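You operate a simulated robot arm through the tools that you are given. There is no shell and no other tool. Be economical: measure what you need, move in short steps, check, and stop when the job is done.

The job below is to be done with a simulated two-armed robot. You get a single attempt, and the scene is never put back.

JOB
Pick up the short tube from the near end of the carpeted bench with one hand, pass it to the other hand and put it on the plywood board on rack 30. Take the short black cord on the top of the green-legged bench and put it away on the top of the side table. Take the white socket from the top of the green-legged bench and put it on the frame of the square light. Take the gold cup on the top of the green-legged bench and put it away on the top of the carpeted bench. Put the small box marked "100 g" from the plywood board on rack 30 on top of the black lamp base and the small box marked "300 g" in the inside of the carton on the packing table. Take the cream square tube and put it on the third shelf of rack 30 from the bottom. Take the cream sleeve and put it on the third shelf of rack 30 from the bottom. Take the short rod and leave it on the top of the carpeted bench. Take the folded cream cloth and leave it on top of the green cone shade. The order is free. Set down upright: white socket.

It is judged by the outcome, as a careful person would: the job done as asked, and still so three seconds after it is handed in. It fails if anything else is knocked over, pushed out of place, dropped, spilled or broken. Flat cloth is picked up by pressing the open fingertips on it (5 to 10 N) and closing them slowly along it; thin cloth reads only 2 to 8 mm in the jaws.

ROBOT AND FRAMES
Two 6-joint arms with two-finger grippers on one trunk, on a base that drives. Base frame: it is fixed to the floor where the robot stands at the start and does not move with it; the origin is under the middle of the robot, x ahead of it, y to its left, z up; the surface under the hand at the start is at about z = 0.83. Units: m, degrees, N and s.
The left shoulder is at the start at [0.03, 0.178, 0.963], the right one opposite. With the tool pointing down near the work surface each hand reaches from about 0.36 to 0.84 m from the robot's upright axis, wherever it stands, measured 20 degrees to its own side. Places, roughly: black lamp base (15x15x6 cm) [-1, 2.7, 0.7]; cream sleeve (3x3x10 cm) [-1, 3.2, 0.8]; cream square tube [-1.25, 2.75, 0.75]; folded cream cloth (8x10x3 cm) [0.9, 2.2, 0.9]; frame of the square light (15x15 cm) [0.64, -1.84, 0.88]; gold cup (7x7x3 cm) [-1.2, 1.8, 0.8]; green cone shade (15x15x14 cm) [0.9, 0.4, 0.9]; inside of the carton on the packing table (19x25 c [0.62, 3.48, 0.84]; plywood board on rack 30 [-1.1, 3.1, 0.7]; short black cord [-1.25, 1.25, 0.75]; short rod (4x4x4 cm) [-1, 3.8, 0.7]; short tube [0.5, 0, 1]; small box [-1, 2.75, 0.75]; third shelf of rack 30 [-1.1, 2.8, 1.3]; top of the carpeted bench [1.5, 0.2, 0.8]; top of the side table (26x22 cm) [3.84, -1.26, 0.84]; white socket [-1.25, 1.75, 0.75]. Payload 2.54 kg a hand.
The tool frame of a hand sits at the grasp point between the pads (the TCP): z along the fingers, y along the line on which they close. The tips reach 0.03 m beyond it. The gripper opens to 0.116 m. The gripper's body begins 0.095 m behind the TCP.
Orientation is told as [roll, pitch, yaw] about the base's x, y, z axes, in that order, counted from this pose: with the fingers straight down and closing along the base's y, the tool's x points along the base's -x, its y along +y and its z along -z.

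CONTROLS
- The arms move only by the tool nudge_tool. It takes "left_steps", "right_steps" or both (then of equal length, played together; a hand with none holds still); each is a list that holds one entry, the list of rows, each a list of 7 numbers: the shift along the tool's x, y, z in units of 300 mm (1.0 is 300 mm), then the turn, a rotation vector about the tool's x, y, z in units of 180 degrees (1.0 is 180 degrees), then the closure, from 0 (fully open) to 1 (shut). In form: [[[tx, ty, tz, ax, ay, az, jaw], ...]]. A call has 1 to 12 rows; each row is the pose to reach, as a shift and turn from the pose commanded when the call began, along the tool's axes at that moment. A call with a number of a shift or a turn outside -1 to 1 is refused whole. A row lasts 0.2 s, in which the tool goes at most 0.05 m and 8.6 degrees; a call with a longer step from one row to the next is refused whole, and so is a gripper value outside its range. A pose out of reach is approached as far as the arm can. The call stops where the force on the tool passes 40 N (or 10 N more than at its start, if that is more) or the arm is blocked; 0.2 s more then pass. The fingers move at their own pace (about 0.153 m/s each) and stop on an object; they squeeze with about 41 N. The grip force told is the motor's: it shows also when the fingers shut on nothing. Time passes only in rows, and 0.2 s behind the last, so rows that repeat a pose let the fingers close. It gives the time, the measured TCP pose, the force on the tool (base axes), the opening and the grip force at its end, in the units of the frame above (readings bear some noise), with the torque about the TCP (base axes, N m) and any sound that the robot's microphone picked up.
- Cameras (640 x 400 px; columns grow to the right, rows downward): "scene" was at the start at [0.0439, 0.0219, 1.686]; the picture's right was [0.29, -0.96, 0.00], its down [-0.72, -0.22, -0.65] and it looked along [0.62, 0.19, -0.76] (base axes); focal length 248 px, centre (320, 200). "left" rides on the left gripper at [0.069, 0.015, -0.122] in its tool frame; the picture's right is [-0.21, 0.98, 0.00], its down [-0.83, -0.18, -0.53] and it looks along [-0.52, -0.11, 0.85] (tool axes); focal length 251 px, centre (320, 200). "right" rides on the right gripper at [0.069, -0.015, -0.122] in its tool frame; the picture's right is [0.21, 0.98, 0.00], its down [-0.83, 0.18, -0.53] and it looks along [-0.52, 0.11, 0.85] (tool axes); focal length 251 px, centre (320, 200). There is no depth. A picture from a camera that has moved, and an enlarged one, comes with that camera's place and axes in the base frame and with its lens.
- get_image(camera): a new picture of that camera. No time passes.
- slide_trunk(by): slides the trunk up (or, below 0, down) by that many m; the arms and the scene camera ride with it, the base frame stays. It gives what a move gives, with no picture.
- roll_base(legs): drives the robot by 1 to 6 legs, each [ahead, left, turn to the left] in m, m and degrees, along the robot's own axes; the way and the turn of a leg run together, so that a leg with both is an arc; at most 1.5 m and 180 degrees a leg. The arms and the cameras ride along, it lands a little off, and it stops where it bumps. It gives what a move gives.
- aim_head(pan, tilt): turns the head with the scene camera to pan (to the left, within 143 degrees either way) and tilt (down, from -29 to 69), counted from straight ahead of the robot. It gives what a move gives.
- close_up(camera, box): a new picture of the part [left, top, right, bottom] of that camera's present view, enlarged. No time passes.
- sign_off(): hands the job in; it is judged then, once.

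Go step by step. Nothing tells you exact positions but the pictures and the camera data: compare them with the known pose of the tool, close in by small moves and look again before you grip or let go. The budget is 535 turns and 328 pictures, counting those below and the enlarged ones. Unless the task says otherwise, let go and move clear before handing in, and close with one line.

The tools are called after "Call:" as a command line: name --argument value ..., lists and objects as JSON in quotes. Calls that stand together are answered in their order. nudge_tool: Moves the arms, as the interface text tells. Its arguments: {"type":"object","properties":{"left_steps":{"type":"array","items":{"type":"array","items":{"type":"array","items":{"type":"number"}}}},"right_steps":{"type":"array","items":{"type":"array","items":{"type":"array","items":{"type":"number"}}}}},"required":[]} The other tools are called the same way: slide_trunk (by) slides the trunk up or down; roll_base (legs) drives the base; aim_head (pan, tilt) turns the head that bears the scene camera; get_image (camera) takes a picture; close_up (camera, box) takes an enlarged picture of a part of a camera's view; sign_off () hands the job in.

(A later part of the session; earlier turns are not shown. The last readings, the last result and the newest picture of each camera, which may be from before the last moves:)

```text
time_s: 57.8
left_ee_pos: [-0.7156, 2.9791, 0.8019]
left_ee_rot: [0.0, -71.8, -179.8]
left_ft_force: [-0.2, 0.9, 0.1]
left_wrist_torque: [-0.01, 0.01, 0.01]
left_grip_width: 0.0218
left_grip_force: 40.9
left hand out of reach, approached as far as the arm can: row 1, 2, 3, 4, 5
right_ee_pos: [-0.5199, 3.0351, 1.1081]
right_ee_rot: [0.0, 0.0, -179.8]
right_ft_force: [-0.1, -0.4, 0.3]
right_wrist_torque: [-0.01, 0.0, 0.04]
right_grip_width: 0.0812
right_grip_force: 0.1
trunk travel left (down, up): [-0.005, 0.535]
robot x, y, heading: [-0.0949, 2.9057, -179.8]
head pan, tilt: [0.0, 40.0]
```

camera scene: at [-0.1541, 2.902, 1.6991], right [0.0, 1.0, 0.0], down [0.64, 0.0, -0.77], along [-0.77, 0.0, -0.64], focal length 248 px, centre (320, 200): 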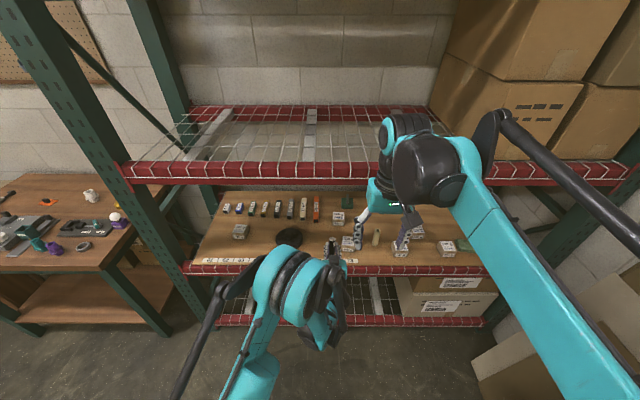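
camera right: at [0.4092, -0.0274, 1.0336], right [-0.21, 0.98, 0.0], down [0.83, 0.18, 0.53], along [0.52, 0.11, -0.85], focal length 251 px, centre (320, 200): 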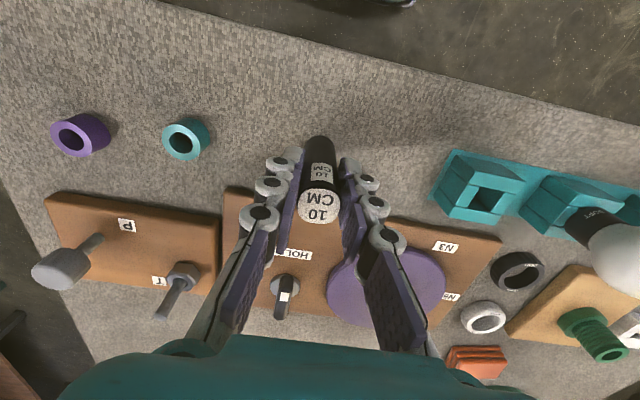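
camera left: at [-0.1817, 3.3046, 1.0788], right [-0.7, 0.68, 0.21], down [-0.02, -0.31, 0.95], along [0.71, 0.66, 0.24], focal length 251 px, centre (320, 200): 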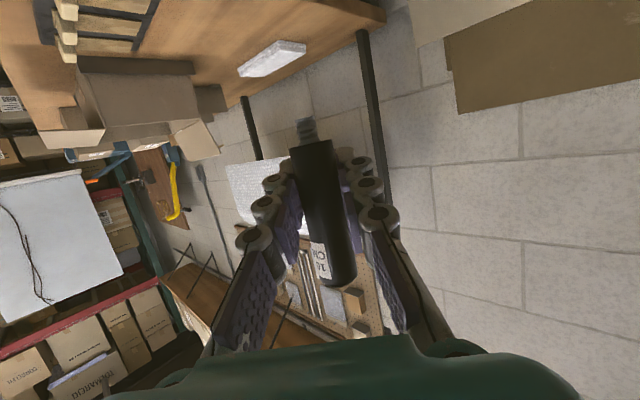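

Pulling back made it worse, so I try further forward and to the left.

Call:
nudge_tool --left_steps '[[[0, 0.12, 0.1, 0, 0, 0, 1], [0, 0.24, 0.2, 0, 0, 0, 1], [0, 0.36, 0.25, 0, 0, 0, 1], [0, 0.48, 0.25, 0, 0, 0, 1], [0, 0.6, 0.25, 0, 0, 0, 1], [0, 0.6, 0.25, 0, 0, 0, 1]]]'

Call:
get_image --camera "scene"

```text
time_s: 59.2
left_ee_pos: [-0.7984, 2.8036, 0.7916]
left_ee_rot: [0.1, -71.9, -180.0]
left_ft_force: [-0.4, -0.3, 0.1]
left_wrist_torque: [-0.01, 0.0, 0.01]
left_grip_width: 0.0216
left_grip_force: 40.8
left hand out of reach, approached as far as the arm can: row 1, 3, 4, 5, 6
right_ee_pos: [-0.5199, 3.0369, 1.1084]
right_ee_rot: [0.0, 0.0, -179.8]
right_ft_force: [-0.1, 0.6, -0.7]
right_wrist_torque: [-0.01, 0.02, -0.01]
right_grip_width: 0.0815
right_grip_force: 0.0
trunk travel left (down, up): [-0.005, 0.535]
robot x, y, heading: [-0.103, 2.9029, -179.9]
head pan, tilt: [0.0, 40.0]
```

```text
297 pictures are left
camera scene: at [-0.1557, 2.903, 1.529], right [0.0, 1.0, 0.0], down [0.64, 0.0, -0.77], along [-0.77, 0.0, -0.64], focal length 248 px, centre (320, 200)
```

scene: 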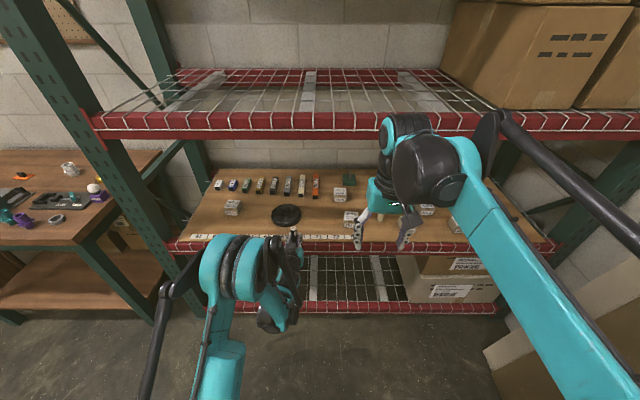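

Horizontal holding is out of reach at this height. I test whether a 45° tilt reaches the placing height (backing off a little for clearance).

Call:
roll_base --legs '[[-0.12, 0, 0]]'

Call:
nudge_tool --left_steps '[[[0, 0, 0, 0, 0.045, 0, 1], [0, 0, 0, 0, 0.09, 0, 1], [0, 0, 0, 0, 0.135, 0, 1], [0, 0, 0, 0, 0.15, 0, 1], [0.05, 0, 0.02, 0, 0.15, 0, 1], [0.12, 0, 0.04, 0, 0.15, 0, 1], [0.12, 0, 0.04, 0, 0.15, 0, 1]]]'

```text
time_s: 60.4
left_ee_pos: [-0.6791, 2.8042, 0.7921]
left_ee_rot: [0.0, -71.8, -179.8]
left_ft_force: [0.3, 0.0, 0.3]
left_wrist_torque: [0.01, -0.03, 0.0]
left_grip_width: 0.0217
left_grip_force: 41.7
right_ee_pos: [-0.3996, 3.0368, 1.1091]
right_ee_rot: [0.1, -0.1, -179.8]
right_ft_force: [1.2, 0.4, -0.5]
right_wrist_torque: [-0.01, 0.03, -0.01]
right_grip_width: 0.0815
right_grip_force: 0.0
trunk travel left (down, up): [-0.005, 0.535]
robot x, y, heading: [0.021, 2.9028, -179.9]
head pan, tilt: [0.0, 40.0]
```

```text
time_s: 62.0
left_ee_pos: [-0.6785, 2.8028, 0.7536]
left_ee_rot: [0.0, -44.8, -179.8]
left_ft_force: [-0.6, 0.0, -0.3]
left_wrist_torque: [0.0, -0.02, 0.0]
left_grip_width: 0.0213
left_grip_force: 40.8
right_ee_pos: [-0.4003, 3.0362, 1.1081]
right_ee_rot: [0.0, 0.0, -179.7]
right_ft_force: [0.3, 0.3, 0.7]
right_wrist_torque: [-0.02, 0.0, 0.0]
right_grip_width: 0.0814
right_grip_force: 0.1
trunk travel left (down, up): [-0.005, 0.535]
robot x, y, heading: [0.0209, 2.907, -179.8]
head pan, tilt: [0.0, 40.0]
```

45° works at placing height. I return the left hand to a level hold and raise it, then let the right hand take the tube's top again for a regrip at 45°.

Call:
nudge_tool --left_steps '[[[-0.05, -0.04, -0.098, 0, -0.03, 0, 1], [-0.1, -0.08, -0.196, 0, -0.06, 0, 1], [-0.154, -0.12, -0.295, 0, -0.09, 0, 1], [-0.205, -0.16, -0.393, 0, -0.12, 0, 1], [-0.256, -0.2, -0.49, 0, -0.15, 0, 1], [-0.307, -0.24, -0.589, 0, -0.15, 0, 1], [-0.307, -0.24, -0.589, 0, -0.15, 0, 1]]]'

Call:
get_image --camera "scene"

```text
time_s: 63.6
left_ee_pos: [-0.6204, 2.8755, 0.9457]
left_ee_rot: [0.1, -71.8, -179.7]
left_ft_force: [-0.6, 0.2, -0.3]
left_wrist_torque: [0.0, -0.01, -0.02]
left_grip_width: 0.0216
left_grip_force: 41.5
right_ee_pos: [-0.4011, 3.0369, 1.1098]
right_ee_rot: [0.0, 0.0, -179.8]
right_ft_force: [0.2, 0.2, 0.5]
right_wrist_torque: [0.02, -0.02, -0.02]
right_grip_width: 0.0811
right_grip_force: 0.0
trunk travel left (down, up): [-0.005, 0.535]
robot x, y, heading: [0.0147, 2.9072, -179.8]
head pan, tilt: [0.0, 40.0]
```

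```text
296 pictures are left
camera scene: at [-0.0367, 2.9033, 1.529], right [0.0, 1.0, 0.0], down [0.64, 0.0, -0.77], along [-0.77, 0.0, -0.64], focal length 248 px, centre (320, 200)
```

scene: 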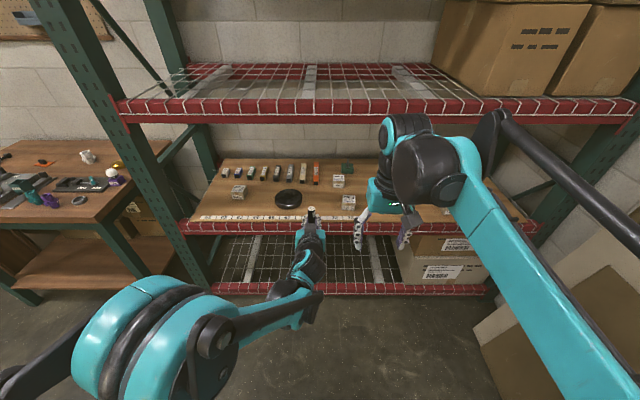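

Now the right hand goes over the tube and grips its top.

Call:
nudge_tool --right_steps '[[[-0.1, 0.08, 0, 0, 0, 0, 0.3], [-0.2, 0.16, 0, 0, 0, 0, 0.3], [-0.3, 0.24, 0, 0, 0, 0, 0.3], [-0.4, 0.32, 0, 0, 0, 0, 0.3], [-0.5, 0.4, 0, 0, 0, 0, 0.4], [-0.62, 0.47, 0, 0, 0, 0, 0.5], [-0.73, 0.538, 0, 0, 0, 0, 0.5], [-0.73, 0.538, 0.15, 0, 0, 0, 0.5], [-0.73, 0.538, 0.27, 0, 0, 0, 0.5], [-0.73, 0.538, 0.352, 0, 0, 0, 0.5], [-0.73, 0.538, 0.352, 0, 0, 0, 0.5]]]'

Call:
get_image --camera "right"

Call:
close_up --camera "scene" --box '[240, 160, 400, 260]'

```text
time_s: 66.0
left_ee_pos: [-0.6216, 2.8741, 0.9456]
left_ee_rot: [0.0, -71.8, -179.8]
left_ft_force: [0.7, -0.4, 0.3]
left_wrist_torque: [0.05, 0.03, -0.03]
left_grip_width: 0.0215
left_grip_force: 40.6
right_ee_pos: [-0.6187, 2.8749, 1.0037]
right_ee_rot: [0.1, -0.1, -179.8]
right_ft_force: [0.3, 0.0, -0.1]
right_wrist_torque: [0.0, 0.02, 0.0]
right_grip_width: 0.0581
right_grip_force: 0.1
trunk travel left (down, up): [-0.005, 0.535]
robot x, y, heading: [0.0152, 2.9042, -179.9]
head pan, tilt: [0.0, 40.0]
```

```text
295 pictures are left
camera right: at [-0.5491, 2.8896, 1.1261], right [0.22, -0.98, 0.0], down [-0.83, -0.18, 0.53], along [-0.52, -0.12, -0.85], focal length 251 px, centre (320, 200)
```

right: 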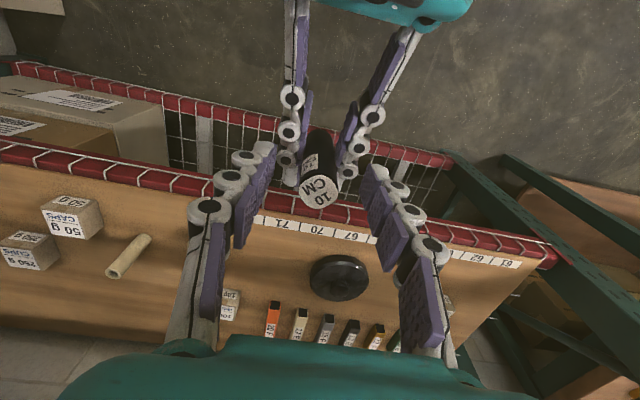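

```text
4.00 times, centred on (320, 210) of scene
camera zoom: at [-0.0363, 2.9032, 1.5291], right [0.0, 1.0, 0.0], down [0.64, 0.0, -0.77], along [-0.77, 0.0, -0.64], focal length 992 px, centre (320, 160)
```

zoom: 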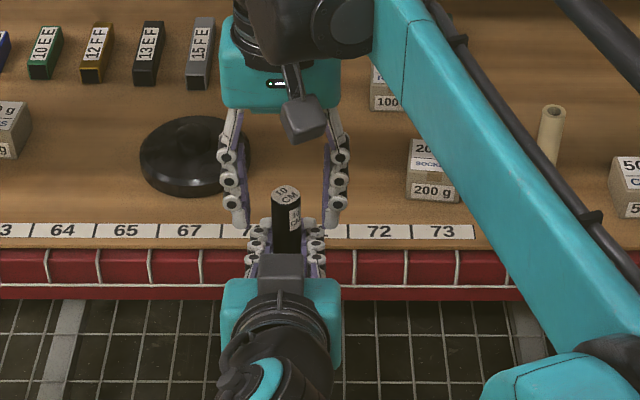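

Alignment is good (tube top at the right TCP height). Right closes; then left opens and withdraws along its fingers.

Call:
nudge_tool --right_steps '[[[0, 0, 0, 0, 0, 0, 1], [0, 0, 0, 0, 0, 0, 1], [0, 0, 0, 0, 0, 0, 1]]]'

Call:
nudge_tool --left_steps '[[[0, 0, 0, 0, 0, 0, 0.6], [0, 0, 0, 0, 0, 0, 0.4], [0, 0, -0.1, 0, 0, 0, 0.4], [0, 0, -0.2, 0, 0, 0, 0.4], [0, 0, -0.3, 0, 0, 0, 0.4], [0, 0, -0.38, 0, 0, 0, 0.4], [0, 0, -0.38, 0, 0.03, 0, 0.4], [0, 0, -0.38, 0, 0.06, 0, 0.4], [0, 0, -0.38, 0, 0.09, 0, 0.4], [0, 0, -0.38, 0, 0.121, 0, 0.4]]]'

```text
time_s: 66.8
left_ee_pos: [-0.6208, 2.8764, 0.9468]
left_ee_rot: [0.0, -71.8, -179.8]
left_ft_force: [0.3, -0.6, -1.1]
left_wrist_torque: [-0.02, -0.04, 0.01]
left_grip_width: 0.0219
left_grip_force: 40.5
right_ee_pos: [-0.6196, 2.8747, 1.0029]
right_ee_rot: [0.0, 0.0, -179.8]
right_ft_force: [0.9, 0.9, 0.1]
right_wrist_torque: [0.04, 0.05, 0.03]
right_grip_width: 0.0226
right_grip_force: 41.3
trunk travel left (down, up): [-0.005, 0.535]
robot x, y, heading: [0.02, 2.9065, -179.8]
head pan, tilt: [0.0, 40.0]
```

```text
time_s: 69.0
left_ee_pos: [-0.5127, 2.8758, 0.9802]
left_ee_rot: [0.0, -49.9, -179.8]
left_ft_force: [-0.2, -0.2, -0.2]
left_wrist_torque: [-0.01, 0.03, -0.03]
left_grip_width: 0.0699
left_grip_force: 0.1
right_ee_pos: [-0.6191, 2.8745, 1.0039]
right_ee_rot: [0.0, 0.0, -179.8]
right_ft_force: [-0.1, -0.6, -0.4]
right_wrist_torque: [-0.01, -0.01, 0.01]
right_grip_width: 0.0226
right_grip_force: 41.3
trunk travel left (down, up): [-0.005, 0.535]
robot x, y, heading: [0.0222, 2.9089, -179.9]
head pan, tilt: [0.0, 40.0]
```

Tube is in the right hand. I bring the left in at 50° tilt to grip it lower down.

Call:
nudge_tool --left_steps '[[[-0.07, 0.003, 0.043, 0, 0, 0, 0.4], [-0.135, 0.003, 0.086, 0, 0, 0, 0.4], [-0.135, 0.003, 0.19, 0, 0, 0, 0.4], [-0.135, 0.003, 0.29, 0, 0, 0, 0.4], [-0.135, 0.003, 0.353, 0, 0, 0, 0.4], [-0.135, 0.003, 0.353, 0, 0, 0, 0.4]]]'

Call:
get_image --camera "left"

Call:
get_image --camera "right"

```text
time_s: 70.4
left_ee_pos: [-0.6205, 2.8745, 0.9432]
left_ee_rot: [0.0, -50.0, -179.8]
left_ft_force: [0.2, -0.1, 1.2]
left_wrist_torque: [0.02, 0.0, -0.01]
left_grip_width: 0.0698
left_grip_force: 0.1
right_ee_pos: [-0.6182, 2.875, 1.0034]
right_ee_rot: [0.1, 0.0, -179.9]
right_ft_force: [0.4, 0.9, 0.1]
right_wrist_torque: [-0.03, -0.05, 0.0]
right_grip_width: 0.0226
right_grip_force: 41.0
trunk travel left (down, up): [-0.005, 0.535]
robot x, y, heading: [0.023, 2.904, -179.5]
head pan, tilt: [0.0, 40.0]
```

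```text
293 pictures are left
camera left: at [-0.4822, 2.8576, 0.9681], right [-0.13, -0.98, 0.16], down [-0.12, 0.18, 0.98], along [-0.98, 0.11, -0.14], focal length 251 px, centre (320, 200)
```

left: 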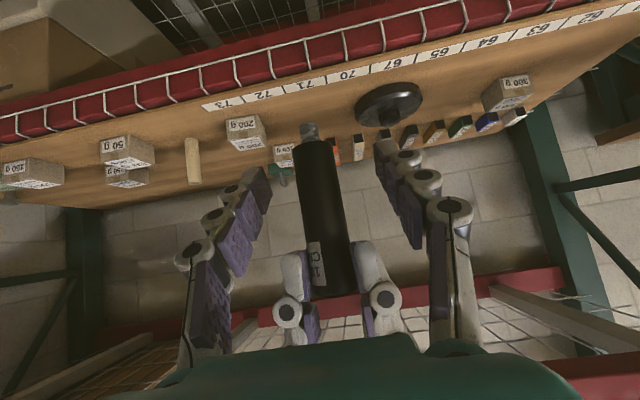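

```text
292 pictures are left
camera right: at [-0.5489, 2.8896, 1.1264], right [0.22, -0.98, 0.0], down [-0.83, -0.18, 0.53], along [-0.52, -0.12, -0.85], focal length 251 px, centre (320, 200)
```

right: 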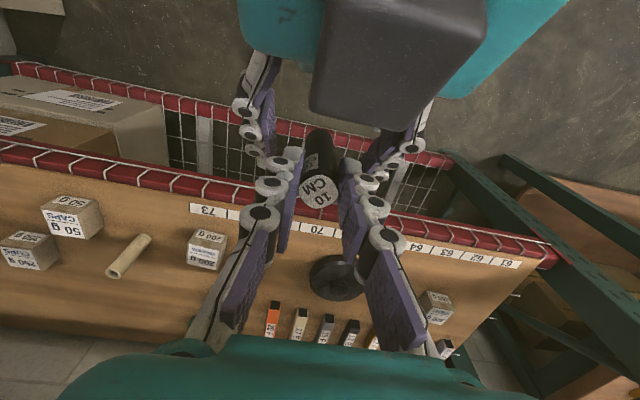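

The tube sits between the left jaws. Close left, open right, raise right away.

Call:
nudge_tool --left_steps '[[[0, 0, 0, 0, 0, 0, 1], [0, 0, 0, 0, 0, 0, 1], [0, 0, 0, 0, 0, 0, 1], [0, 0, 0, 0, 0, 0, 1]]]'

Call:
nudge_tool --right_steps '[[[0, 0, 0, 0, 0, 0, 0.7], [0, 0, 0, 0, 0, 0, 0.6], [0, 0, -0.1, 0, 0, 0, 0.6], [0, 0, -0.2, 0, 0, 0, 0.6], [0, 0, -0.36, 0, 0, 0, 0.5], [0, -0.15, -0.4, 0, 0, 0, 0.5], [0.1, -0.27, -0.4, 0, 0, 0, 0.5], [0.23, -0.37, -0.4, 0, 0, 0, 0.3], [0.37, -0.45, -0.4, 0, 0, 0, 0.3], [0.5, -0.5, -0.4, 0, 0, 0, 0.3], [0.62, -0.5, -0.4, 0, 0, 0, 0.3], [0.73, -0.54, -0.4, 0, 0, 0, 0.3]]]'

Call:
get_image --camera "scene"

Call:
get_image --camera "left"

```text
time_s: 71.4
left_ee_pos: [-0.6201, 2.8747, 0.9422]
left_ee_rot: [-0.1, -50.0, -179.8]
left_ft_force: [1.4, 3.8, -1.3]
left_wrist_torque: [-0.07, -0.01, 0.0]
left_grip_width: 0.0219
left_grip_force: 40.7
right_ee_pos: [-0.619, 2.8745, 1.0039]
right_ee_rot: [-0.1, 0.0, -179.9]
right_ft_force: [-1.1, -3.0, -0.1]
right_wrist_torque: [-0.17, 0.06, 0.01]
right_grip_width: 0.0229
right_grip_force: 41.4
trunk travel left (down, up): [-0.005, 0.535]
robot x, y, heading: [0.0179, 2.9055, -179.8]
head pan, tilt: [0.0, 40.0]
```

```text
time_s: 74.0
left_ee_pos: [-0.6189, 2.8746, 0.9446]
left_ee_rot: [-0.1, -50.0, -179.8]
left_ft_force: [0.8, 0.1, -0.5]
left_wrist_torque: [0.0, -0.03, 0.01]
left_grip_width: 0.0222
left_grip_force: 40.9
right_ee_pos: [-0.3977, 3.0377, 1.1245]
right_ee_rot: [0.1, 0.0, -179.9]
right_ft_force: [-0.2, 0.3, -0.4]
right_wrist_torque: [0.02, 0.02, 0.0]
right_grip_width: 0.0813
right_grip_force: 0.1
trunk travel left (down, up): [-0.005, 0.535]
robot x, y, heading: [0.0181, 2.9054, -179.8]
head pan, tilt: [0.0, 40.0]
```

```text
291 pictures are left
camera scene: at [-0.0351, 2.9036, 1.5291], right [0.0, 1.0, 0.0], down [0.64, 0.0, -0.77], along [-0.77, 0.0, -0.64], focal length 248 px, centre (320, 200)
```

scene: 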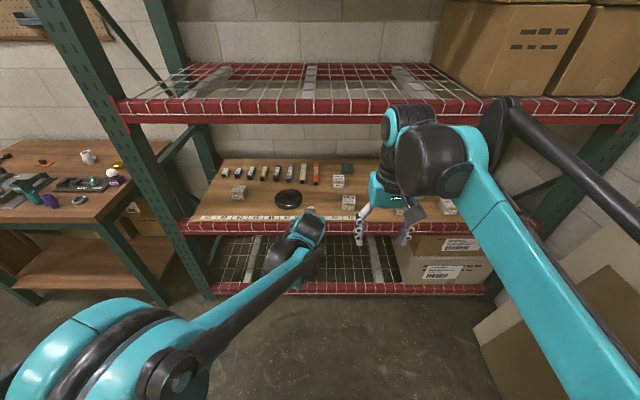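

```text
290 pictures are left
camera left: at [-0.4813, 2.858, 0.9687], right [-0.13, -0.98, 0.16], down [-0.12, 0.18, 0.98], along [-0.98, 0.11, -0.14], focal length 251 px, centre (320, 200)
```

left: 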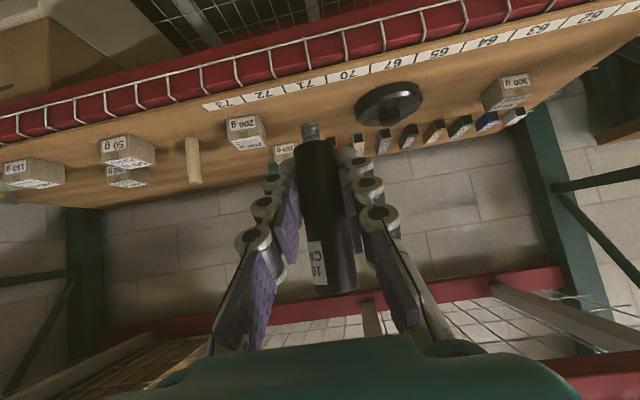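

The left holds the tube well. I drive up to the rack, toward a clear spot at about (-0.93, 2.90) between lamp base and the 200 g box.

Call:
roll_base --legs '[[0.27, -0.025, 0]]'

Call:
nudge_tool --left_steps '[[[0.04, 0, 0.1, 0, 0, 0, 1], [0.11, 0, 0.15, 0, 0, 0, 1], [0.21, 0, 0.24, 0, 0, 0, 1], [0.25, 0, 0.28, 0, 0, 0, 1], [0.25, 0, 0.28, 0, 0, 0, 1]]]'

Call:
get_image --camera "scene"

Call:
get_image --camera "left"

```text
time_s: 76.0
left_ee_pos: [-0.8961, 2.8972, 0.9433]
left_ee_rot: [0.0, -49.8, -179.7]
left_ft_force: [-0.4, 0.8, -0.3]
left_wrist_torque: [0.0, -0.06, -0.02]
left_grip_width: 0.022
left_grip_force: 41.1
right_ee_pos: [-0.6763, 3.0615, 1.1233]
right_ee_rot: [0.0, 0.1, -179.7]
right_ft_force: [-0.1, 0.0, 0.1]
right_wrist_torque: [0.01, -0.03, -0.03]
right_grip_width: 0.0813
right_grip_force: 0.0
trunk travel left (down, up): [-0.005, 0.535]
robot x, y, heading: [-0.2568, 2.9269, -179.5]
head pan, tilt: [0.0, 40.0]
```

```text
time_s: 77.2
left_ee_pos: [-0.9114, 2.8972, 0.8313]
left_ee_rot: [0.1, -49.9, -179.6]
left_ft_force: [-0.4, 0.0, -1.3]
left_wrist_torque: [-0.01, 0.03, 0.0]
left_grip_width: 0.0223
left_grip_force: 41.1
right_ee_pos: [-0.6748, 3.0599, 1.1251]
right_ee_rot: [0.0, 0.1, -179.7]
right_ft_force: [0.5, 0.7, -1.0]
right_wrist_torque: [-0.01, -0.04, 0.0]
right_grip_width: 0.0807
right_grip_force: 0.0
trunk travel left (down, up): [-0.005, 0.535]
robot x, y, heading: [-0.2558, 2.9293, -179.7]
head pan, tilt: [0.0, 40.0]
```

```text
289 pictures are left
camera scene: at [-0.3117, 2.927, 1.5291], right [-0.01, 1.0, 0.0], down [0.64, 0.0, -0.77], along [-0.77, 0.0, -0.64], focal length 248 px, centre (320, 200)
```

scene: 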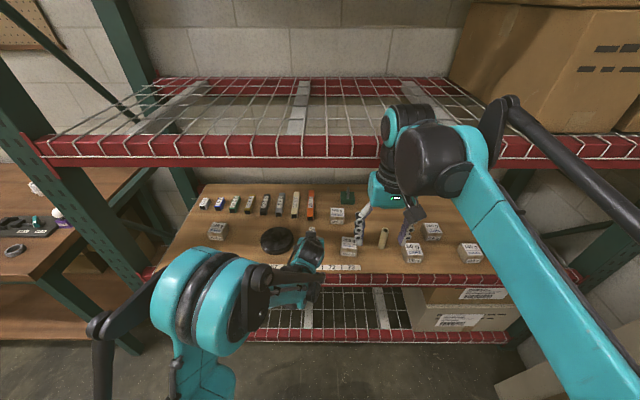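

```text
288 pictures are left
camera left: at [-0.7738, 2.8801, 0.8566], right [-0.13, -0.98, 0.16], down [-0.12, 0.18, 0.98], along [-0.98, 0.11, -0.14], focal length 251 px, centre (320, 200)
```

left: 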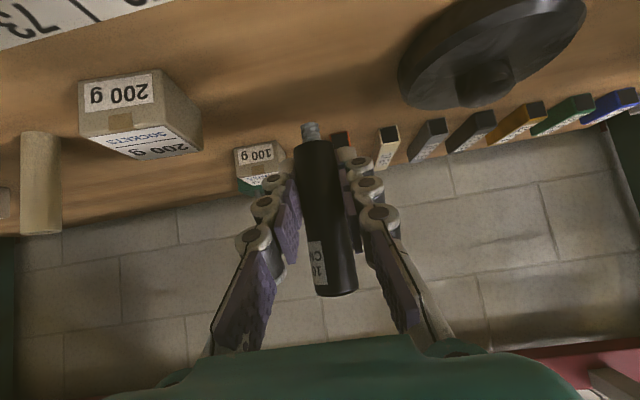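

The spot is clear. I lower in steps, watching the force.

Call:
nudge_tool --left_steps '[[[0.04, 0, 0.055, 0, 0, 0, 1], [0.09, 0, 0.11, 0, 0, 0, 1], [0.132, 0, 0.154, 0, 0, 0, 1], [0.132, 0, 0.154, 0, 0, 0, 1]]]'

Call:
nudge_tool --left_steps '[[[0.0077, 0, 0.0064, 0, 0, 0, 1], [0.0153, 0, 0.0129, 0, 0, 0, 1], [0.023, 0, 0.0193, 0, 0, 0, 1]]]'

Call:
get_image --camera "left"

```text
time_s: 78.2
left_ee_pos: [-0.9213, 2.8967, 0.7711]
left_ee_rot: [0.1, -50.0, -179.7]
left_ft_force: [-0.2, -0.4, -1.4]
left_wrist_torque: [0.02, 0.0, 0.03]
left_grip_width: 0.0222
left_grip_force: 40.9
right_ee_pos: [-0.675, 3.0616, 1.1224]
right_ee_rot: [0.0, 0.0, -179.7]
right_ft_force: [-1.0, 0.1, -0.2]
right_wrist_torque: [0.01, 0.0, -0.01]
right_grip_width: 0.081
right_grip_force: 0.0
trunk travel left (down, up): [-0.005, 0.535]
robot x, y, heading: [-0.2588, 2.93, -179.7]
head pan, tilt: [0.0, 40.0]
```

```text
time_s: 79.0
left_ee_pos: [-0.9213, 2.896, 0.7618]
left_ee_rot: [-0.1, -50.0, -179.8]
left_ft_force: [-0.3, 0.4, -1.0]
left_wrist_torque: [0.02, -0.02, 0.0]
left_grip_width: 0.0219
left_grip_force: 40.6
right_ee_pos: [-0.6755, 3.0613, 1.1248]
right_ee_rot: [-0.1, 0.0, -179.6]
right_ft_force: [0.0, -0.1, 1.1]
right_wrist_torque: [0.01, -0.03, -0.02]
right_grip_width: 0.081
right_grip_force: 0.1
trunk travel left (down, up): [-0.005, 0.535]
robot x, y, heading: [-0.2569, 2.9269, -179.8]
head pan, tilt: [0.0, 40.0]
```

```text
287 pictures are left
camera left: at [-0.7836, 2.8804, 0.7875], right [-0.13, -0.98, 0.16], down [-0.12, 0.18, 0.98], along [-0.98, 0.11, -0.14], focal length 251 px, centre (320, 200)
```

left: 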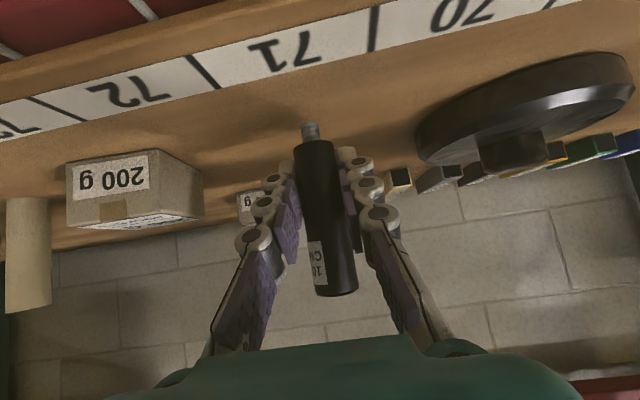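

Bottom is near z 0.72 and the board seems around 0.70. I continue down in 2.5 mm rows until contact.

Call:
nudge_tool --left_steps '[[[0.0064, 0, 0.0054, 0, 0, 0, 1], [0.0128, 0, 0.0107, 0, 0, 0, 1], [0.0192, 0, 0.0161, 0, 0, 0, 1], [0.0256, 0, 0.0214, 0, 0, 0, 1]]]'

Call:
nudge_tool --left_steps '[[[0.0064, 0, 0.0054, 0, 0, 0, 1], [0.0128, 0, 0.0107, 0, 0, 0, 1]]]'

Call:
get_image --camera "left"

```text
time_s: 80.0
left_ee_pos: [-0.921, 2.8959, 0.7538]
left_ee_rot: [-0.1, -50.0, -179.7]
left_ft_force: [0.0, 0.3, -0.9]
left_wrist_torque: [0.01, -0.01, 0.01]
left_grip_width: 0.0219
left_grip_force: 40.6
right_ee_pos: [-0.6746, 3.0605, 1.1234]
right_ee_rot: [-0.1, 0.2, -179.7]
right_ft_force: [-0.9, -0.1, 0.2]
right_wrist_torque: [-0.03, -0.02, 0.02]
right_grip_width: 0.081
right_grip_force: 0.0
trunk travel left (down, up): [-0.005, 0.535]
robot x, y, heading: [-0.2582, 2.9254, -179.7]
head pan, tilt: [0.0, 40.0]
```

```text
time_s: 80.6
left_ee_pos: [-0.9218, 2.896, 0.7483]
left_ee_rot: [0.1, -50.1, -179.7]
left_ft_force: [0.1, -0.2, -1.4]
left_wrist_torque: [-0.02, -0.01, 0.02]
left_grip_width: 0.0221
left_grip_force: 40.9
right_ee_pos: [-0.6762, 3.0612, 1.1231]
right_ee_rot: [0.0, -0.1, -179.7]
right_ft_force: [0.7, -0.1, -0.4]
right_wrist_torque: [0.03, -0.01, 0.0]
right_grip_width: 0.0811
right_grip_force: 0.0
trunk travel left (down, up): [-0.005, 0.535]
robot x, y, heading: [-0.2543, 2.9302, -179.5]
head pan, tilt: [0.0, 40.0]
```

```text
286 pictures are left
camera left: at [-0.7835, 2.8805, 0.7726], right [-0.13, -0.98, 0.16], down [-0.12, 0.18, 0.98], along [-0.98, 0.11, -0.14], focal length 251 px, centre (320, 200)
```

left: 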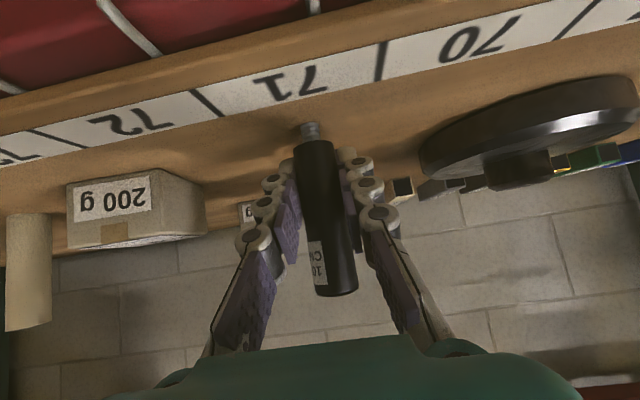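

Close to contact now (its shadow is near). A few more 2 mm rows.

Call:
nudge_tool --left_steps '[[[0.0051, 0, 0.0043, 0, 0, 0, 1], [0.0102, 0, 0.0086, 0, 0, 0, 1], [0.0153, 0, 0.0129, 0, 0, 0, 1]]]'

Call:
nudge_tool --left_steps '[[[0.0051, 0, 0.0043, 0, 0, 0, 1], [0.0102, 0, 0.0086, 0, 0, 0, 1]]]'

Call:
get_image --camera "left"

```text
time_s: 81.4
left_ee_pos: [-0.9209, 2.898, 0.7448]
left_ee_rot: [0.0, -50.2, -179.7]
left_ft_force: [-4.8, -2.2, 31.9]
left_wrist_torque: [-0.07, 0.23, 0.0]
left_grip_width: 0.0222
left_grip_force: 40.7
right_ee_pos: [-0.6737, 3.0599, 1.1256]
right_ee_rot: [-0.1, -0.1, -179.7]
right_ft_force: [0.5, 0.3, 0.9]
right_wrist_torque: [0.0, 0.0, 0.04]
right_grip_width: 0.0812
right_grip_force: 0.0
trunk travel left (down, up): [-0.005, 0.535]
robot x, y, heading: [-0.2564, 2.9282, -179.7]
head pan, tilt: [0.0, 40.0]
```

```text
time_s: 82.0
left_ee_pos: [-0.9194, 2.8964, 0.7408]
left_ee_rot: [0.0, -50.2, -179.7]
left_ft_force: [-2.3, -3.3, 32.1]
left_wrist_torque: [-0.09, 0.14, -0.04]
left_grip_width: 0.0222
left_grip_force: 41.1
right_ee_pos: [-0.6725, 3.06, 1.1236]
right_ee_rot: [0.1, -0.1, -179.6]
right_ft_force: [0.1, -0.3, 0.3]
right_wrist_torque: [0.01, 0.01, -0.03]
right_grip_width: 0.0812
right_grip_force: 0.0
trunk travel left (down, up): [-0.005, 0.535]
robot x, y, heading: [-0.2547, 2.9293, -179.7]
head pan, tilt: [0.0, 40.0]
```

```text
285 pictures are left
camera left: at [-0.782, 2.8807, 0.7641], right [-0.13, -0.98, 0.16], down [-0.12, 0.18, 0.98], along [-0.98, 0.11, -0.14], focal length 251 px, centre (320, 200)
```

left: 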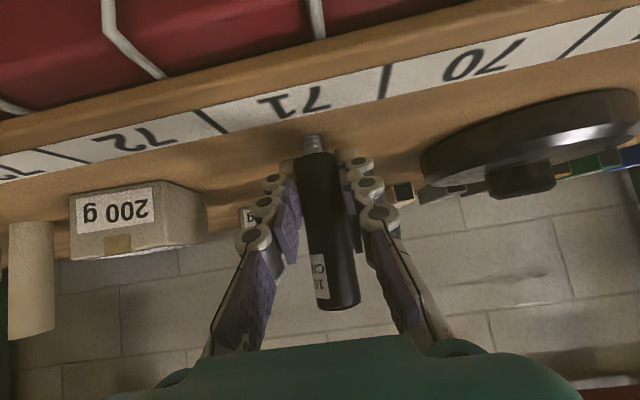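

It stands on the board. I relieve the push slightly, open, and withdraw along the fingers.

Call:
nudge_tool --left_steps '[[[-0.006, 0, -0.005, 0, 0, 0, 1], [-0.006, 0, -0.005, 0, 0, 0, 1], [-0.006, 0, -0.005, 0, 0, 0, 0.78], [-0.006, 0, -0.005, 0, 0, 0, 0.72], [-0.006, 0, -0.005, 0, 0, 0, 0.6], [-0.006, 0, -0.005, 0, 0, 0, 0.5], [-0.006, 0, -0.005, 0, 0, 0, 0.5]]]'

Call:
get_image --camera "left"

```text
time_s: 83.6
left_ee_pos: [-0.9224, 2.8974, 0.7404]
left_ee_rot: [0.0, -50.0, -179.6]
left_ft_force: [-0.5, -0.9, 0.2]
left_wrist_torque: [0.02, 0.03, 0.0]
left_grip_width: 0.0582
left_grip_force: 0.1
right_ee_pos: [-0.6752, 3.0599, 1.1236]
right_ee_rot: [0.0, -0.1, -179.7]
right_ft_force: [-0.9, 0.4, -0.4]
right_wrist_torque: [-0.01, 0.03, -0.03]
right_grip_width: 0.0812
right_grip_force: 0.1
trunk travel left (down, up): [-0.005, 0.535]
robot x, y, heading: [-0.2488, 2.9294, -179.7]
head pan, tilt: [0.0, 40.0]
```

```text
284 pictures are left
camera left: at [-0.7832, 2.8809, 0.7651], right [-0.13, -0.98, 0.16], down [-0.12, 0.18, 0.98], along [-0.98, 0.11, -0.14], focal length 251 px, centre (320, 200)
```

left: 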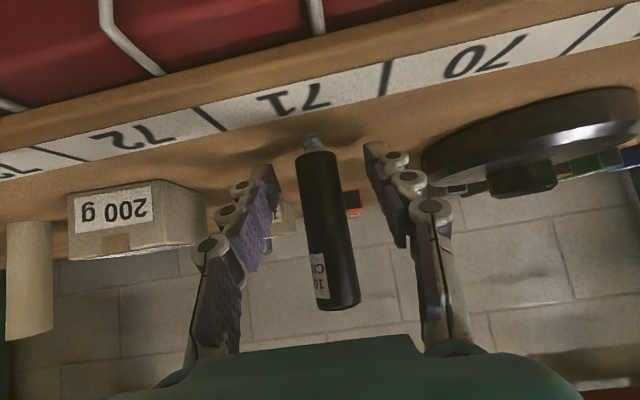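

The tube stands alone on the board. I withdraw the left hand and raise the trunk to inspect the third shelf's deck.

Call:
nudge_tool --left_steps '[[[0, 0, -0.12, 0, 0, 0, 0.5], [0, 0, -0.26, 0, 0, 0, 0.5], [0, 0, -0.4, 0, 0, 0, 0.5], [0, 0, -0.54, 0, 0, 0, 0.5], [0, 0, -0.66, 0, 0, 0, 0.5], [0, 0, -0.66, 0, 0, 0, 0.4]]]'

Call:
roll_base --legs '[[-0.1, 0, 0]]'

Call:
slide_trunk --by 0.52

Call:
get_image --camera "scene"

```text
time_s: 85.0
left_ee_pos: [-0.769, 2.8977, 0.8666]
left_ee_rot: [0.0, -50.0, -179.6]
left_ft_force: [0.1, -0.4, 0.3]
left_wrist_torque: [0.01, 0.01, -0.03]
left_grip_width: 0.0697
left_grip_force: 0.0
right_ee_pos: [-0.6751, 3.0608, 1.1231]
right_ee_rot: [-0.1, 0.0, -179.6]
right_ft_force: [0.1, -0.3, 0.1]
right_wrist_torque: [0.0, 0.01, 0.01]
right_grip_width: 0.0811
right_grip_force: 0.1
trunk travel left (down, up): [-0.005, 0.535]
robot x, y, heading: [-0.2529, 2.9287, -179.8]
head pan, tilt: [0.0, 40.0]
```

```text
time_s: 86.1
left_ee_pos: [-0.6684, 2.899, 0.8678]
left_ee_rot: [0.1, -50.1, -179.6]
left_ft_force: [0.8, 0.3, 0.5]
left_wrist_torque: [0.0, 0.0, -0.02]
left_grip_width: 0.0698
left_grip_force: 0.0
right_ee_pos: [-0.5732, 3.0602, 1.1238]
right_ee_rot: [0.0, -0.1, -179.6]
right_ft_force: [1.1, -1.0, 0.0]
right_wrist_torque: [-0.02, 0.07, -0.05]
right_grip_width: 0.081
right_grip_force: 0.1
trunk travel left (down, up): [-0.005, 0.535]
robot x, y, heading: [-0.1543, 2.9272, -179.7]
head pan, tilt: [0.0, 40.0]
```

```text
refused: 0.52 is not a number from -0.4 to 0.4
```

```text
283 pictures are left
camera scene: at [-0.21, 2.9276, 1.5291], right [-0.01, 1.0, 0.0], down [0.64, 0.0, -0.77], along [-0.77, 0.0, -0.64], focal length 248 px, centre (320, 200)
```

scene: 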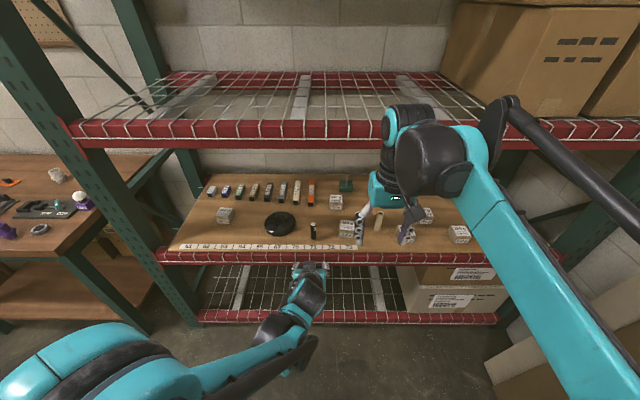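

Call:
slide_trunk --by 0.4

Call:
get_image --camera "scene"

Call:
close_up --camera "scene" --box '[220, 90, 420, 215]'

```text
time_s: 90.0
left_ee_pos: [-0.6698, 2.8982, 1.2673]
left_ee_rot: [0.0, -49.9, -179.7]
left_ft_force: [-0.5, -0.5, 0.3]
left_wrist_torque: [0.0, 0.02, 0.03]
left_grip_width: 0.0696
left_grip_force: 0.1
right_ee_pos: [-0.575, 3.0612, 1.5241]
right_ee_rot: [0.1, 0.1, -179.8]
right_ft_force: [0.4, 0.2, -0.4]
right_wrist_torque: [-0.01, 0.0, 0.04]
right_grip_width: 0.0811
right_grip_force: 0.1
trunk travel left (down, up): [-0.405, 0.135]
robot x, y, heading: [-0.1545, 2.9283, -179.8]
head pan, tilt: [0.0, 40.0]
```

```text
282 pictures are left
camera scene: at [-0.2121, 2.9276, 1.929], right [-0.01, 1.0, 0.0], down [0.64, 0.0, -0.77], along [-0.77, 0.0, -0.64], focal length 248 px, centre (320, 200)
```

scene: 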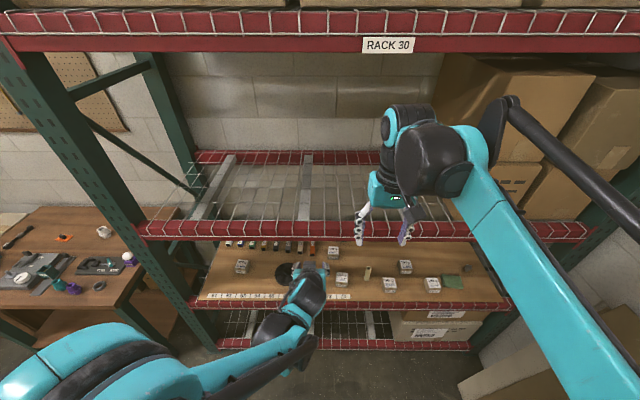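

```text
3.20 times, centred on (320, 152) of scene
camera zoom: at [-0.2121, 2.9276, 1.929], right [-0.01, 1.0, 0.0], down [0.64, 0.0, -0.77], along [-0.77, 0.0, -0.64], focal length 793 px, centre (320, 352)
```

zoom: 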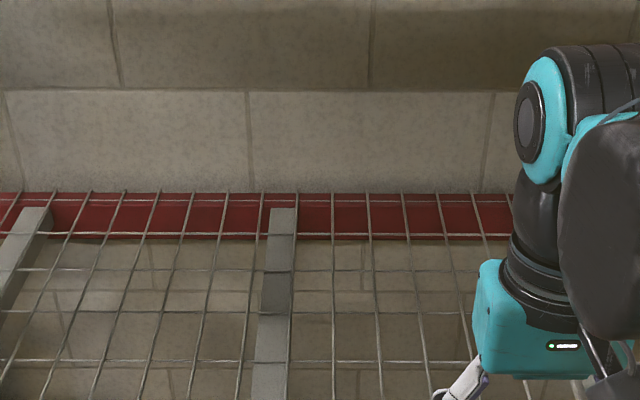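

The deck is wire (about 6×10 cm cells) with flat support bars; the middle bar at y≈2.86 is a good spot. I go back down and prepare both hands at a 30° forward tilt.

Call:
slide_trunk --by -0.4

Call:
nudge_tool --left_steps '[[[0, 0, 0, 0, 0.03, 0, 0.4], [0, 0, 0, 0, 0.06, 0, 0.4], [0, 0, 0, 0, 0.09, 0, 0.4], [0, 0, 0, 0, 0.111, 0, 0.4], [0, 0.1, 0, 0, 0.111, 0, 0.4], [0, 0.2, 0, 0, 0.111, 0, 0.4], [0, 0.33, 0, 0, 0.111, 0, 0.4]]]' --right_steps '[[[0, 0, 0.05, 0, -0.04, 0, 0.3], [0, 0, 0.1, 0, -0.08, 0, 0.3], [0, 0, 0.2, 0, -0.12, 0, 0.3], [0, 0, 0.3, 0, -0.167, 0, 0.3], [0, 0, 0.45, 0, -0.167, 0, 0.3], [0, 0, 0.6, 0, -0.167, 0, 0.3], [0, 0, 0.7, 0, -0.167, 0, 0.3]]]'

Call:
roll_base --legs '[[0, -0.06, -0.3]]'

Call:
get_image --camera "scene"

```text
time_s: 93.8
left_ee_pos: [-0.6704, 2.8992, 0.8673]
left_ee_rot: [0.0, -50.1, -179.6]
left_ft_force: [-0.2, -0.3, 0.4]
left_wrist_torque: [0.01, 0.0, 0.03]
left_grip_width: 0.0696
left_grip_force: 0.1
right_ee_pos: [-0.5762, 3.0608, 1.1236]
right_ee_rot: [0.0, -0.1, -179.7]
right_ft_force: [-0.5, -0.9, 0.1]
right_wrist_torque: [-0.01, 0.02, 0.01]
right_grip_width: 0.0813
right_grip_force: 0.0
trunk travel left (down, up): [-0.005, 0.535]
robot x, y, heading: [-0.1569, 2.9286, -179.9]
head pan, tilt: [0.0, 40.0]
```

```text
time_s: 95.4
left_ee_pos: [-0.67, 2.7983, 0.8682]
left_ee_rot: [-0.1, -29.9, -179.6]
left_ft_force: [-0.7, -0.8, 0.5]
left_wrist_torque: [-0.01, -0.05, -0.03]
left_grip_width: 0.0696
left_grip_force: 0.1
right_ee_pos: [-0.5765, 3.0596, 0.9138]
right_ee_rot: [0.0, -30.1, -179.6]
right_ft_force: [0.0, 0.4, -0.7]
right_wrist_torque: [-0.02, 0.0, 0.02]
right_grip_width: 0.081
right_grip_force: 0.0
trunk travel left (down, up): [-0.005, 0.535]
robot x, y, heading: [-0.1591, 2.9255, -179.5]
head pan, tilt: [0.0, 40.0]
```

```text
time_s: 96.4
left_ee_pos: [-0.6709, 2.8631, 0.8674]
left_ee_rot: [0.1, -30.0, 180.0]
left_ft_force: [-0.1, 0.4, -0.7]
left_wrist_torque: [-0.01, 0.02, 0.07]
left_grip_width: 0.0693
left_grip_force: 0.1
right_ee_pos: [-0.5757, 3.1243, 0.912]
right_ee_rot: [0.1, -30.2, 180.0]
right_ft_force: [-0.6, -0.2, 1.4]
right_wrist_torque: [0.0, 0.0, -0.02]
right_grip_width: 0.0813
right_grip_force: 0.1
trunk travel left (down, up): [-0.005, 0.535]
robot x, y, heading: [-0.1595, 2.9861, 179.7]
head pan, tilt: [0.0, 40.0]
```

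```text
280 pictures are left
camera scene: at [-0.2121, 2.9896, 1.529], right [0.0, 1.0, 0.0], down [0.64, 0.0, -0.77], along [-0.77, 0.0, -0.64], focal length 248 px, centre (320, 200)
```

scene: 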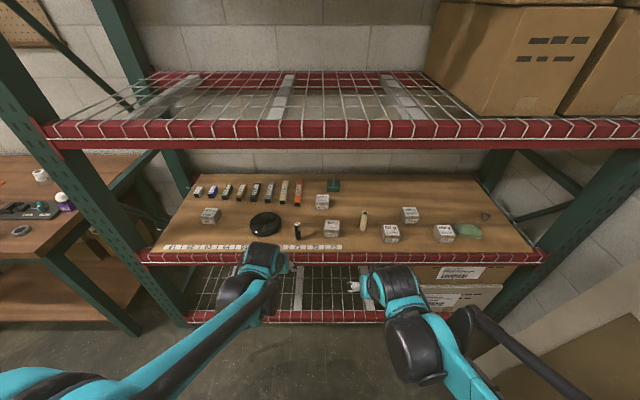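

Good low posture. A close-up gives accurate positions.

Call:
close_up --camera "scene" --box '[200, 160, 360, 260]'

Call:
close_up --camera "scene" --box '[300, 160, 460, 260]'

```text
4.00 times, centred on (280, 210) of scene
camera zoom: at [-0.2121, 2.9896, 1.529], right [0.0, 1.0, 0.0], down [0.64, 0.0, -0.77], along [-0.77, 0.0, -0.64], focal length 992 px, centre (480, 160)
```

zoom: 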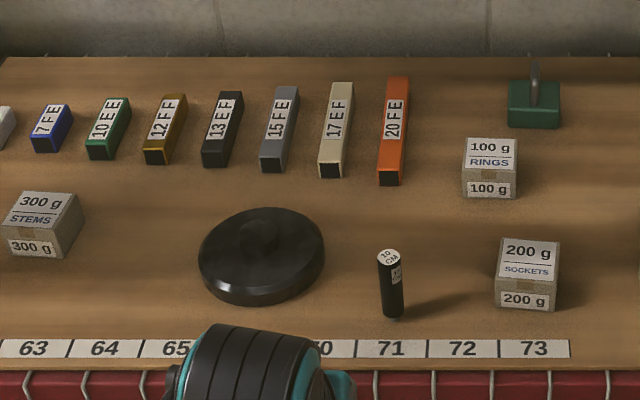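

```text
4.00 times, centred on (380, 210) of scene
camera zoom: at [-0.2121, 2.9896, 1.529], right [0.0, 1.0, 0.0], down [0.64, 0.0, -0.77], along [-0.77, 0.0, -0.64], focal length 992 px, centre (80, 160)
```

zoom: 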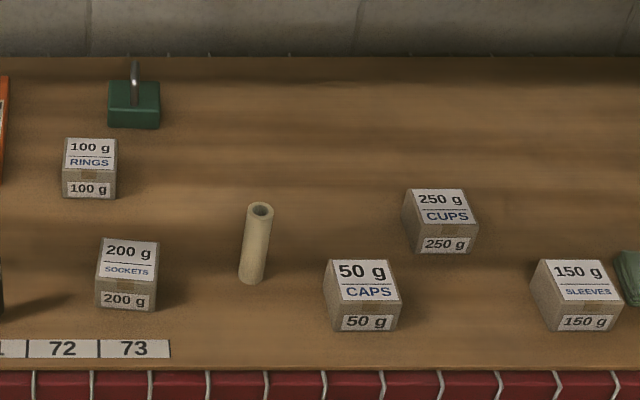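

Refined: square tube (17 cm long) centre ≈(-1.244, 2.807); sleeve ≈(-0.985, 3.185); 100 g box ≈(-1.143, 3.009). I line the left hand up at y≈2.807, lift it a bit, and drive closer.

Call:
nudge_tool --left_steps '[[[-0.03, 0.06, -0.055, 0, 0, 0, 0.4], [-0.06, 0.12, -0.11, 0, 0, 0, 0.4], [-0.1, 0.187, -0.173, 0, 0, 0, 0.4]]]'

Call:
roll_base --legs '[[0.25, 0, 0.3]]'

Call:
get_image --camera "left"

Call:
get_image --camera "scene"

```text
time_s: 97.2
left_ee_pos: [-0.67, 2.8073, 0.9277]
left_ee_rot: [-0.1, -30.1, -180.1]
left_ft_force: [0.9, -0.6, -0.4]
left_wrist_torque: [0.01, -0.01, 0.03]
left_grip_width: 0.0699
left_grip_force: 0.1
right_ee_pos: [-0.5743, 3.1224, 0.9121]
right_ee_rot: [0.0, -30.1, 180.0]
right_ft_force: [-0.2, 0.2, -0.7]
right_wrist_torque: [-0.02, 0.02, -0.01]
right_grip_width: 0.081
right_grip_force: 0.0
trunk travel left (down, up): [-0.005, 0.535]
robot x, y, heading: [-0.1561, 2.992, 179.9]
head pan, tilt: [0.0, 40.0]
```

```text
time_s: 99.0
left_ee_pos: [-0.9191, 2.8058, 0.927]
left_ee_rot: [0.0, -30.0, -179.7]
left_ft_force: [-1.2, -0.4, -0.1]
left_wrist_torque: [0.04, 0.0, 0.02]
left_grip_width: 0.0694
left_grip_force: 0.0
right_ee_pos: [-0.8253, 3.1203, 0.9126]
right_ee_rot: [0.0, -30.0, -179.8]
right_ft_force: [-0.5, 0.8, -0.2]
right_wrist_torque: [0.05, -0.06, 0.01]
right_grip_width: 0.0811
right_grip_force: 0.1
trunk travel left (down, up): [-0.005, 0.535]
robot x, y, heading: [-0.4063, 2.9897, -180.0]
head pan, tilt: [0.0, 40.0]
```

```text
277 pictures are left
camera left: at [-0.798, 2.789, 0.9974], right [-0.18, -0.98, 0.11], down [-0.45, 0.18, 0.88], along [-0.87, 0.11, -0.47], focal length 251 px, centre (320, 200)
```

left: 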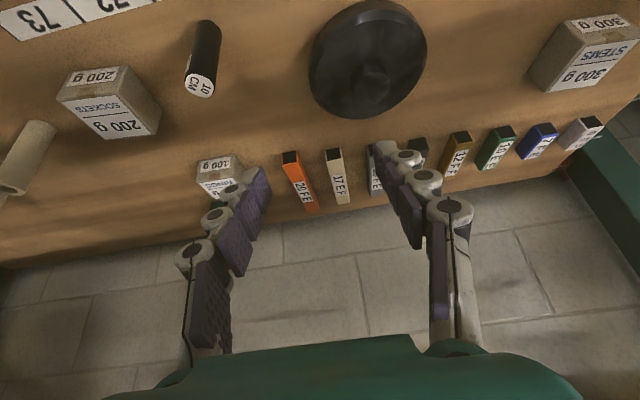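

```text
276 pictures are left
camera scene: at [-0.4622, 2.9873, 1.529], right [0.0, 1.0, 0.0], down [0.64, 0.0, -0.77], along [-0.77, 0.0, -0.64], focal length 248 px, centre (320, 200)
```

scene: 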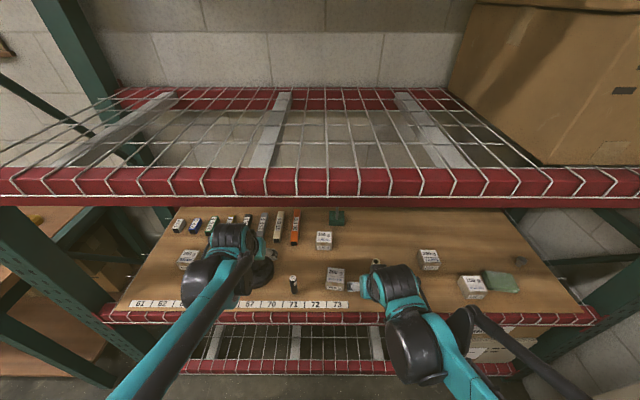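

Now I extend the left hand above the cream square tube.

Call:
nudge_tool --left_steps '[[[-0.11, 0, 0.1, 0, 0, 0, 0.4], [-0.2, 0, 0.22, 0, 0, 0, 0.4], [-0.29, 0, 0.35, 0, 0, 0, 0.4], [-0.38, 0, 0.48, 0, 0, 0, 0.4], [-0.47, 0, 0.61, 0, 0, 0, 0.4], [-0.56, 0, 0.74, 0, 0, 0, 0.4], [-0.643, 0, 0.86, 0, 0, 0, 0.4], [-0.643, 0, 0.86, 0, 0, 0, 0.4]]]'

Call:
get_image --camera "left"

Call:
get_image --camera "scene"

```text
time_s: 100.8
left_ee_pos: [-1.2147, 2.8042, 0.8002]
left_ee_rot: [0.0, -30.1, -179.8]
left_ft_force: [0.4, 0.0, -0.1]
left_wrist_torque: [0.01, 0.0, 0.0]
left_grip_width: 0.0698
left_grip_force: 0.1
right_ee_pos: [-0.8234, 3.1202, 0.9138]
right_ee_rot: [-0.1, -30.1, -179.8]
right_ft_force: [0.5, 0.1, 0.2]
right_wrist_torque: [0.03, -0.01, 0.0]
right_grip_width: 0.0811
right_grip_force: 0.0
trunk travel left (down, up): [-0.005, 0.535]
robot x, y, heading: [-0.4056, 2.9849, -179.8]
head pan, tilt: [0.0, 40.0]
```

```text
275 pictures are left
camera left: at [-1.0932, 2.7873, 0.871], right [-0.18, -0.98, 0.11], down [-0.45, 0.18, 0.88], along [-0.88, 0.11, -0.47], focal length 251 px, centre (320, 200)
```

left: 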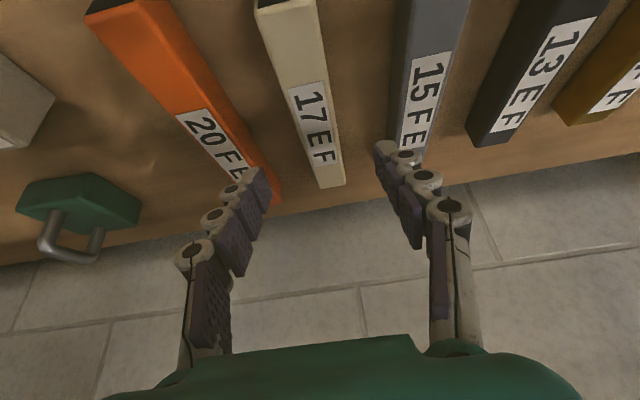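

```text
274 pictures are left
camera scene: at [-0.4608, 2.9874, 1.5291], right [0.0, 1.0, 0.0], down [0.64, 0.0, -0.77], along [-0.77, 0.0, -0.64], focal length 248 px, centre (320, 200)
```

scene: 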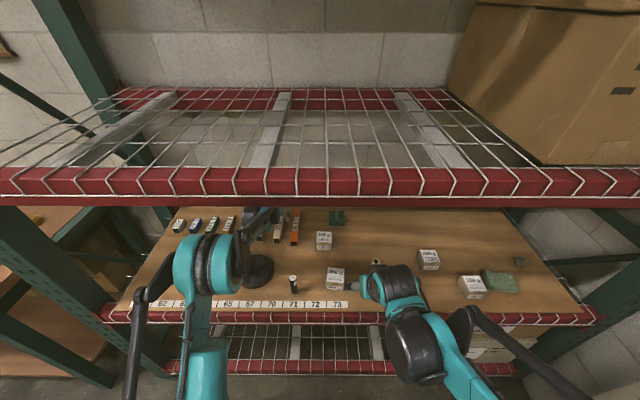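

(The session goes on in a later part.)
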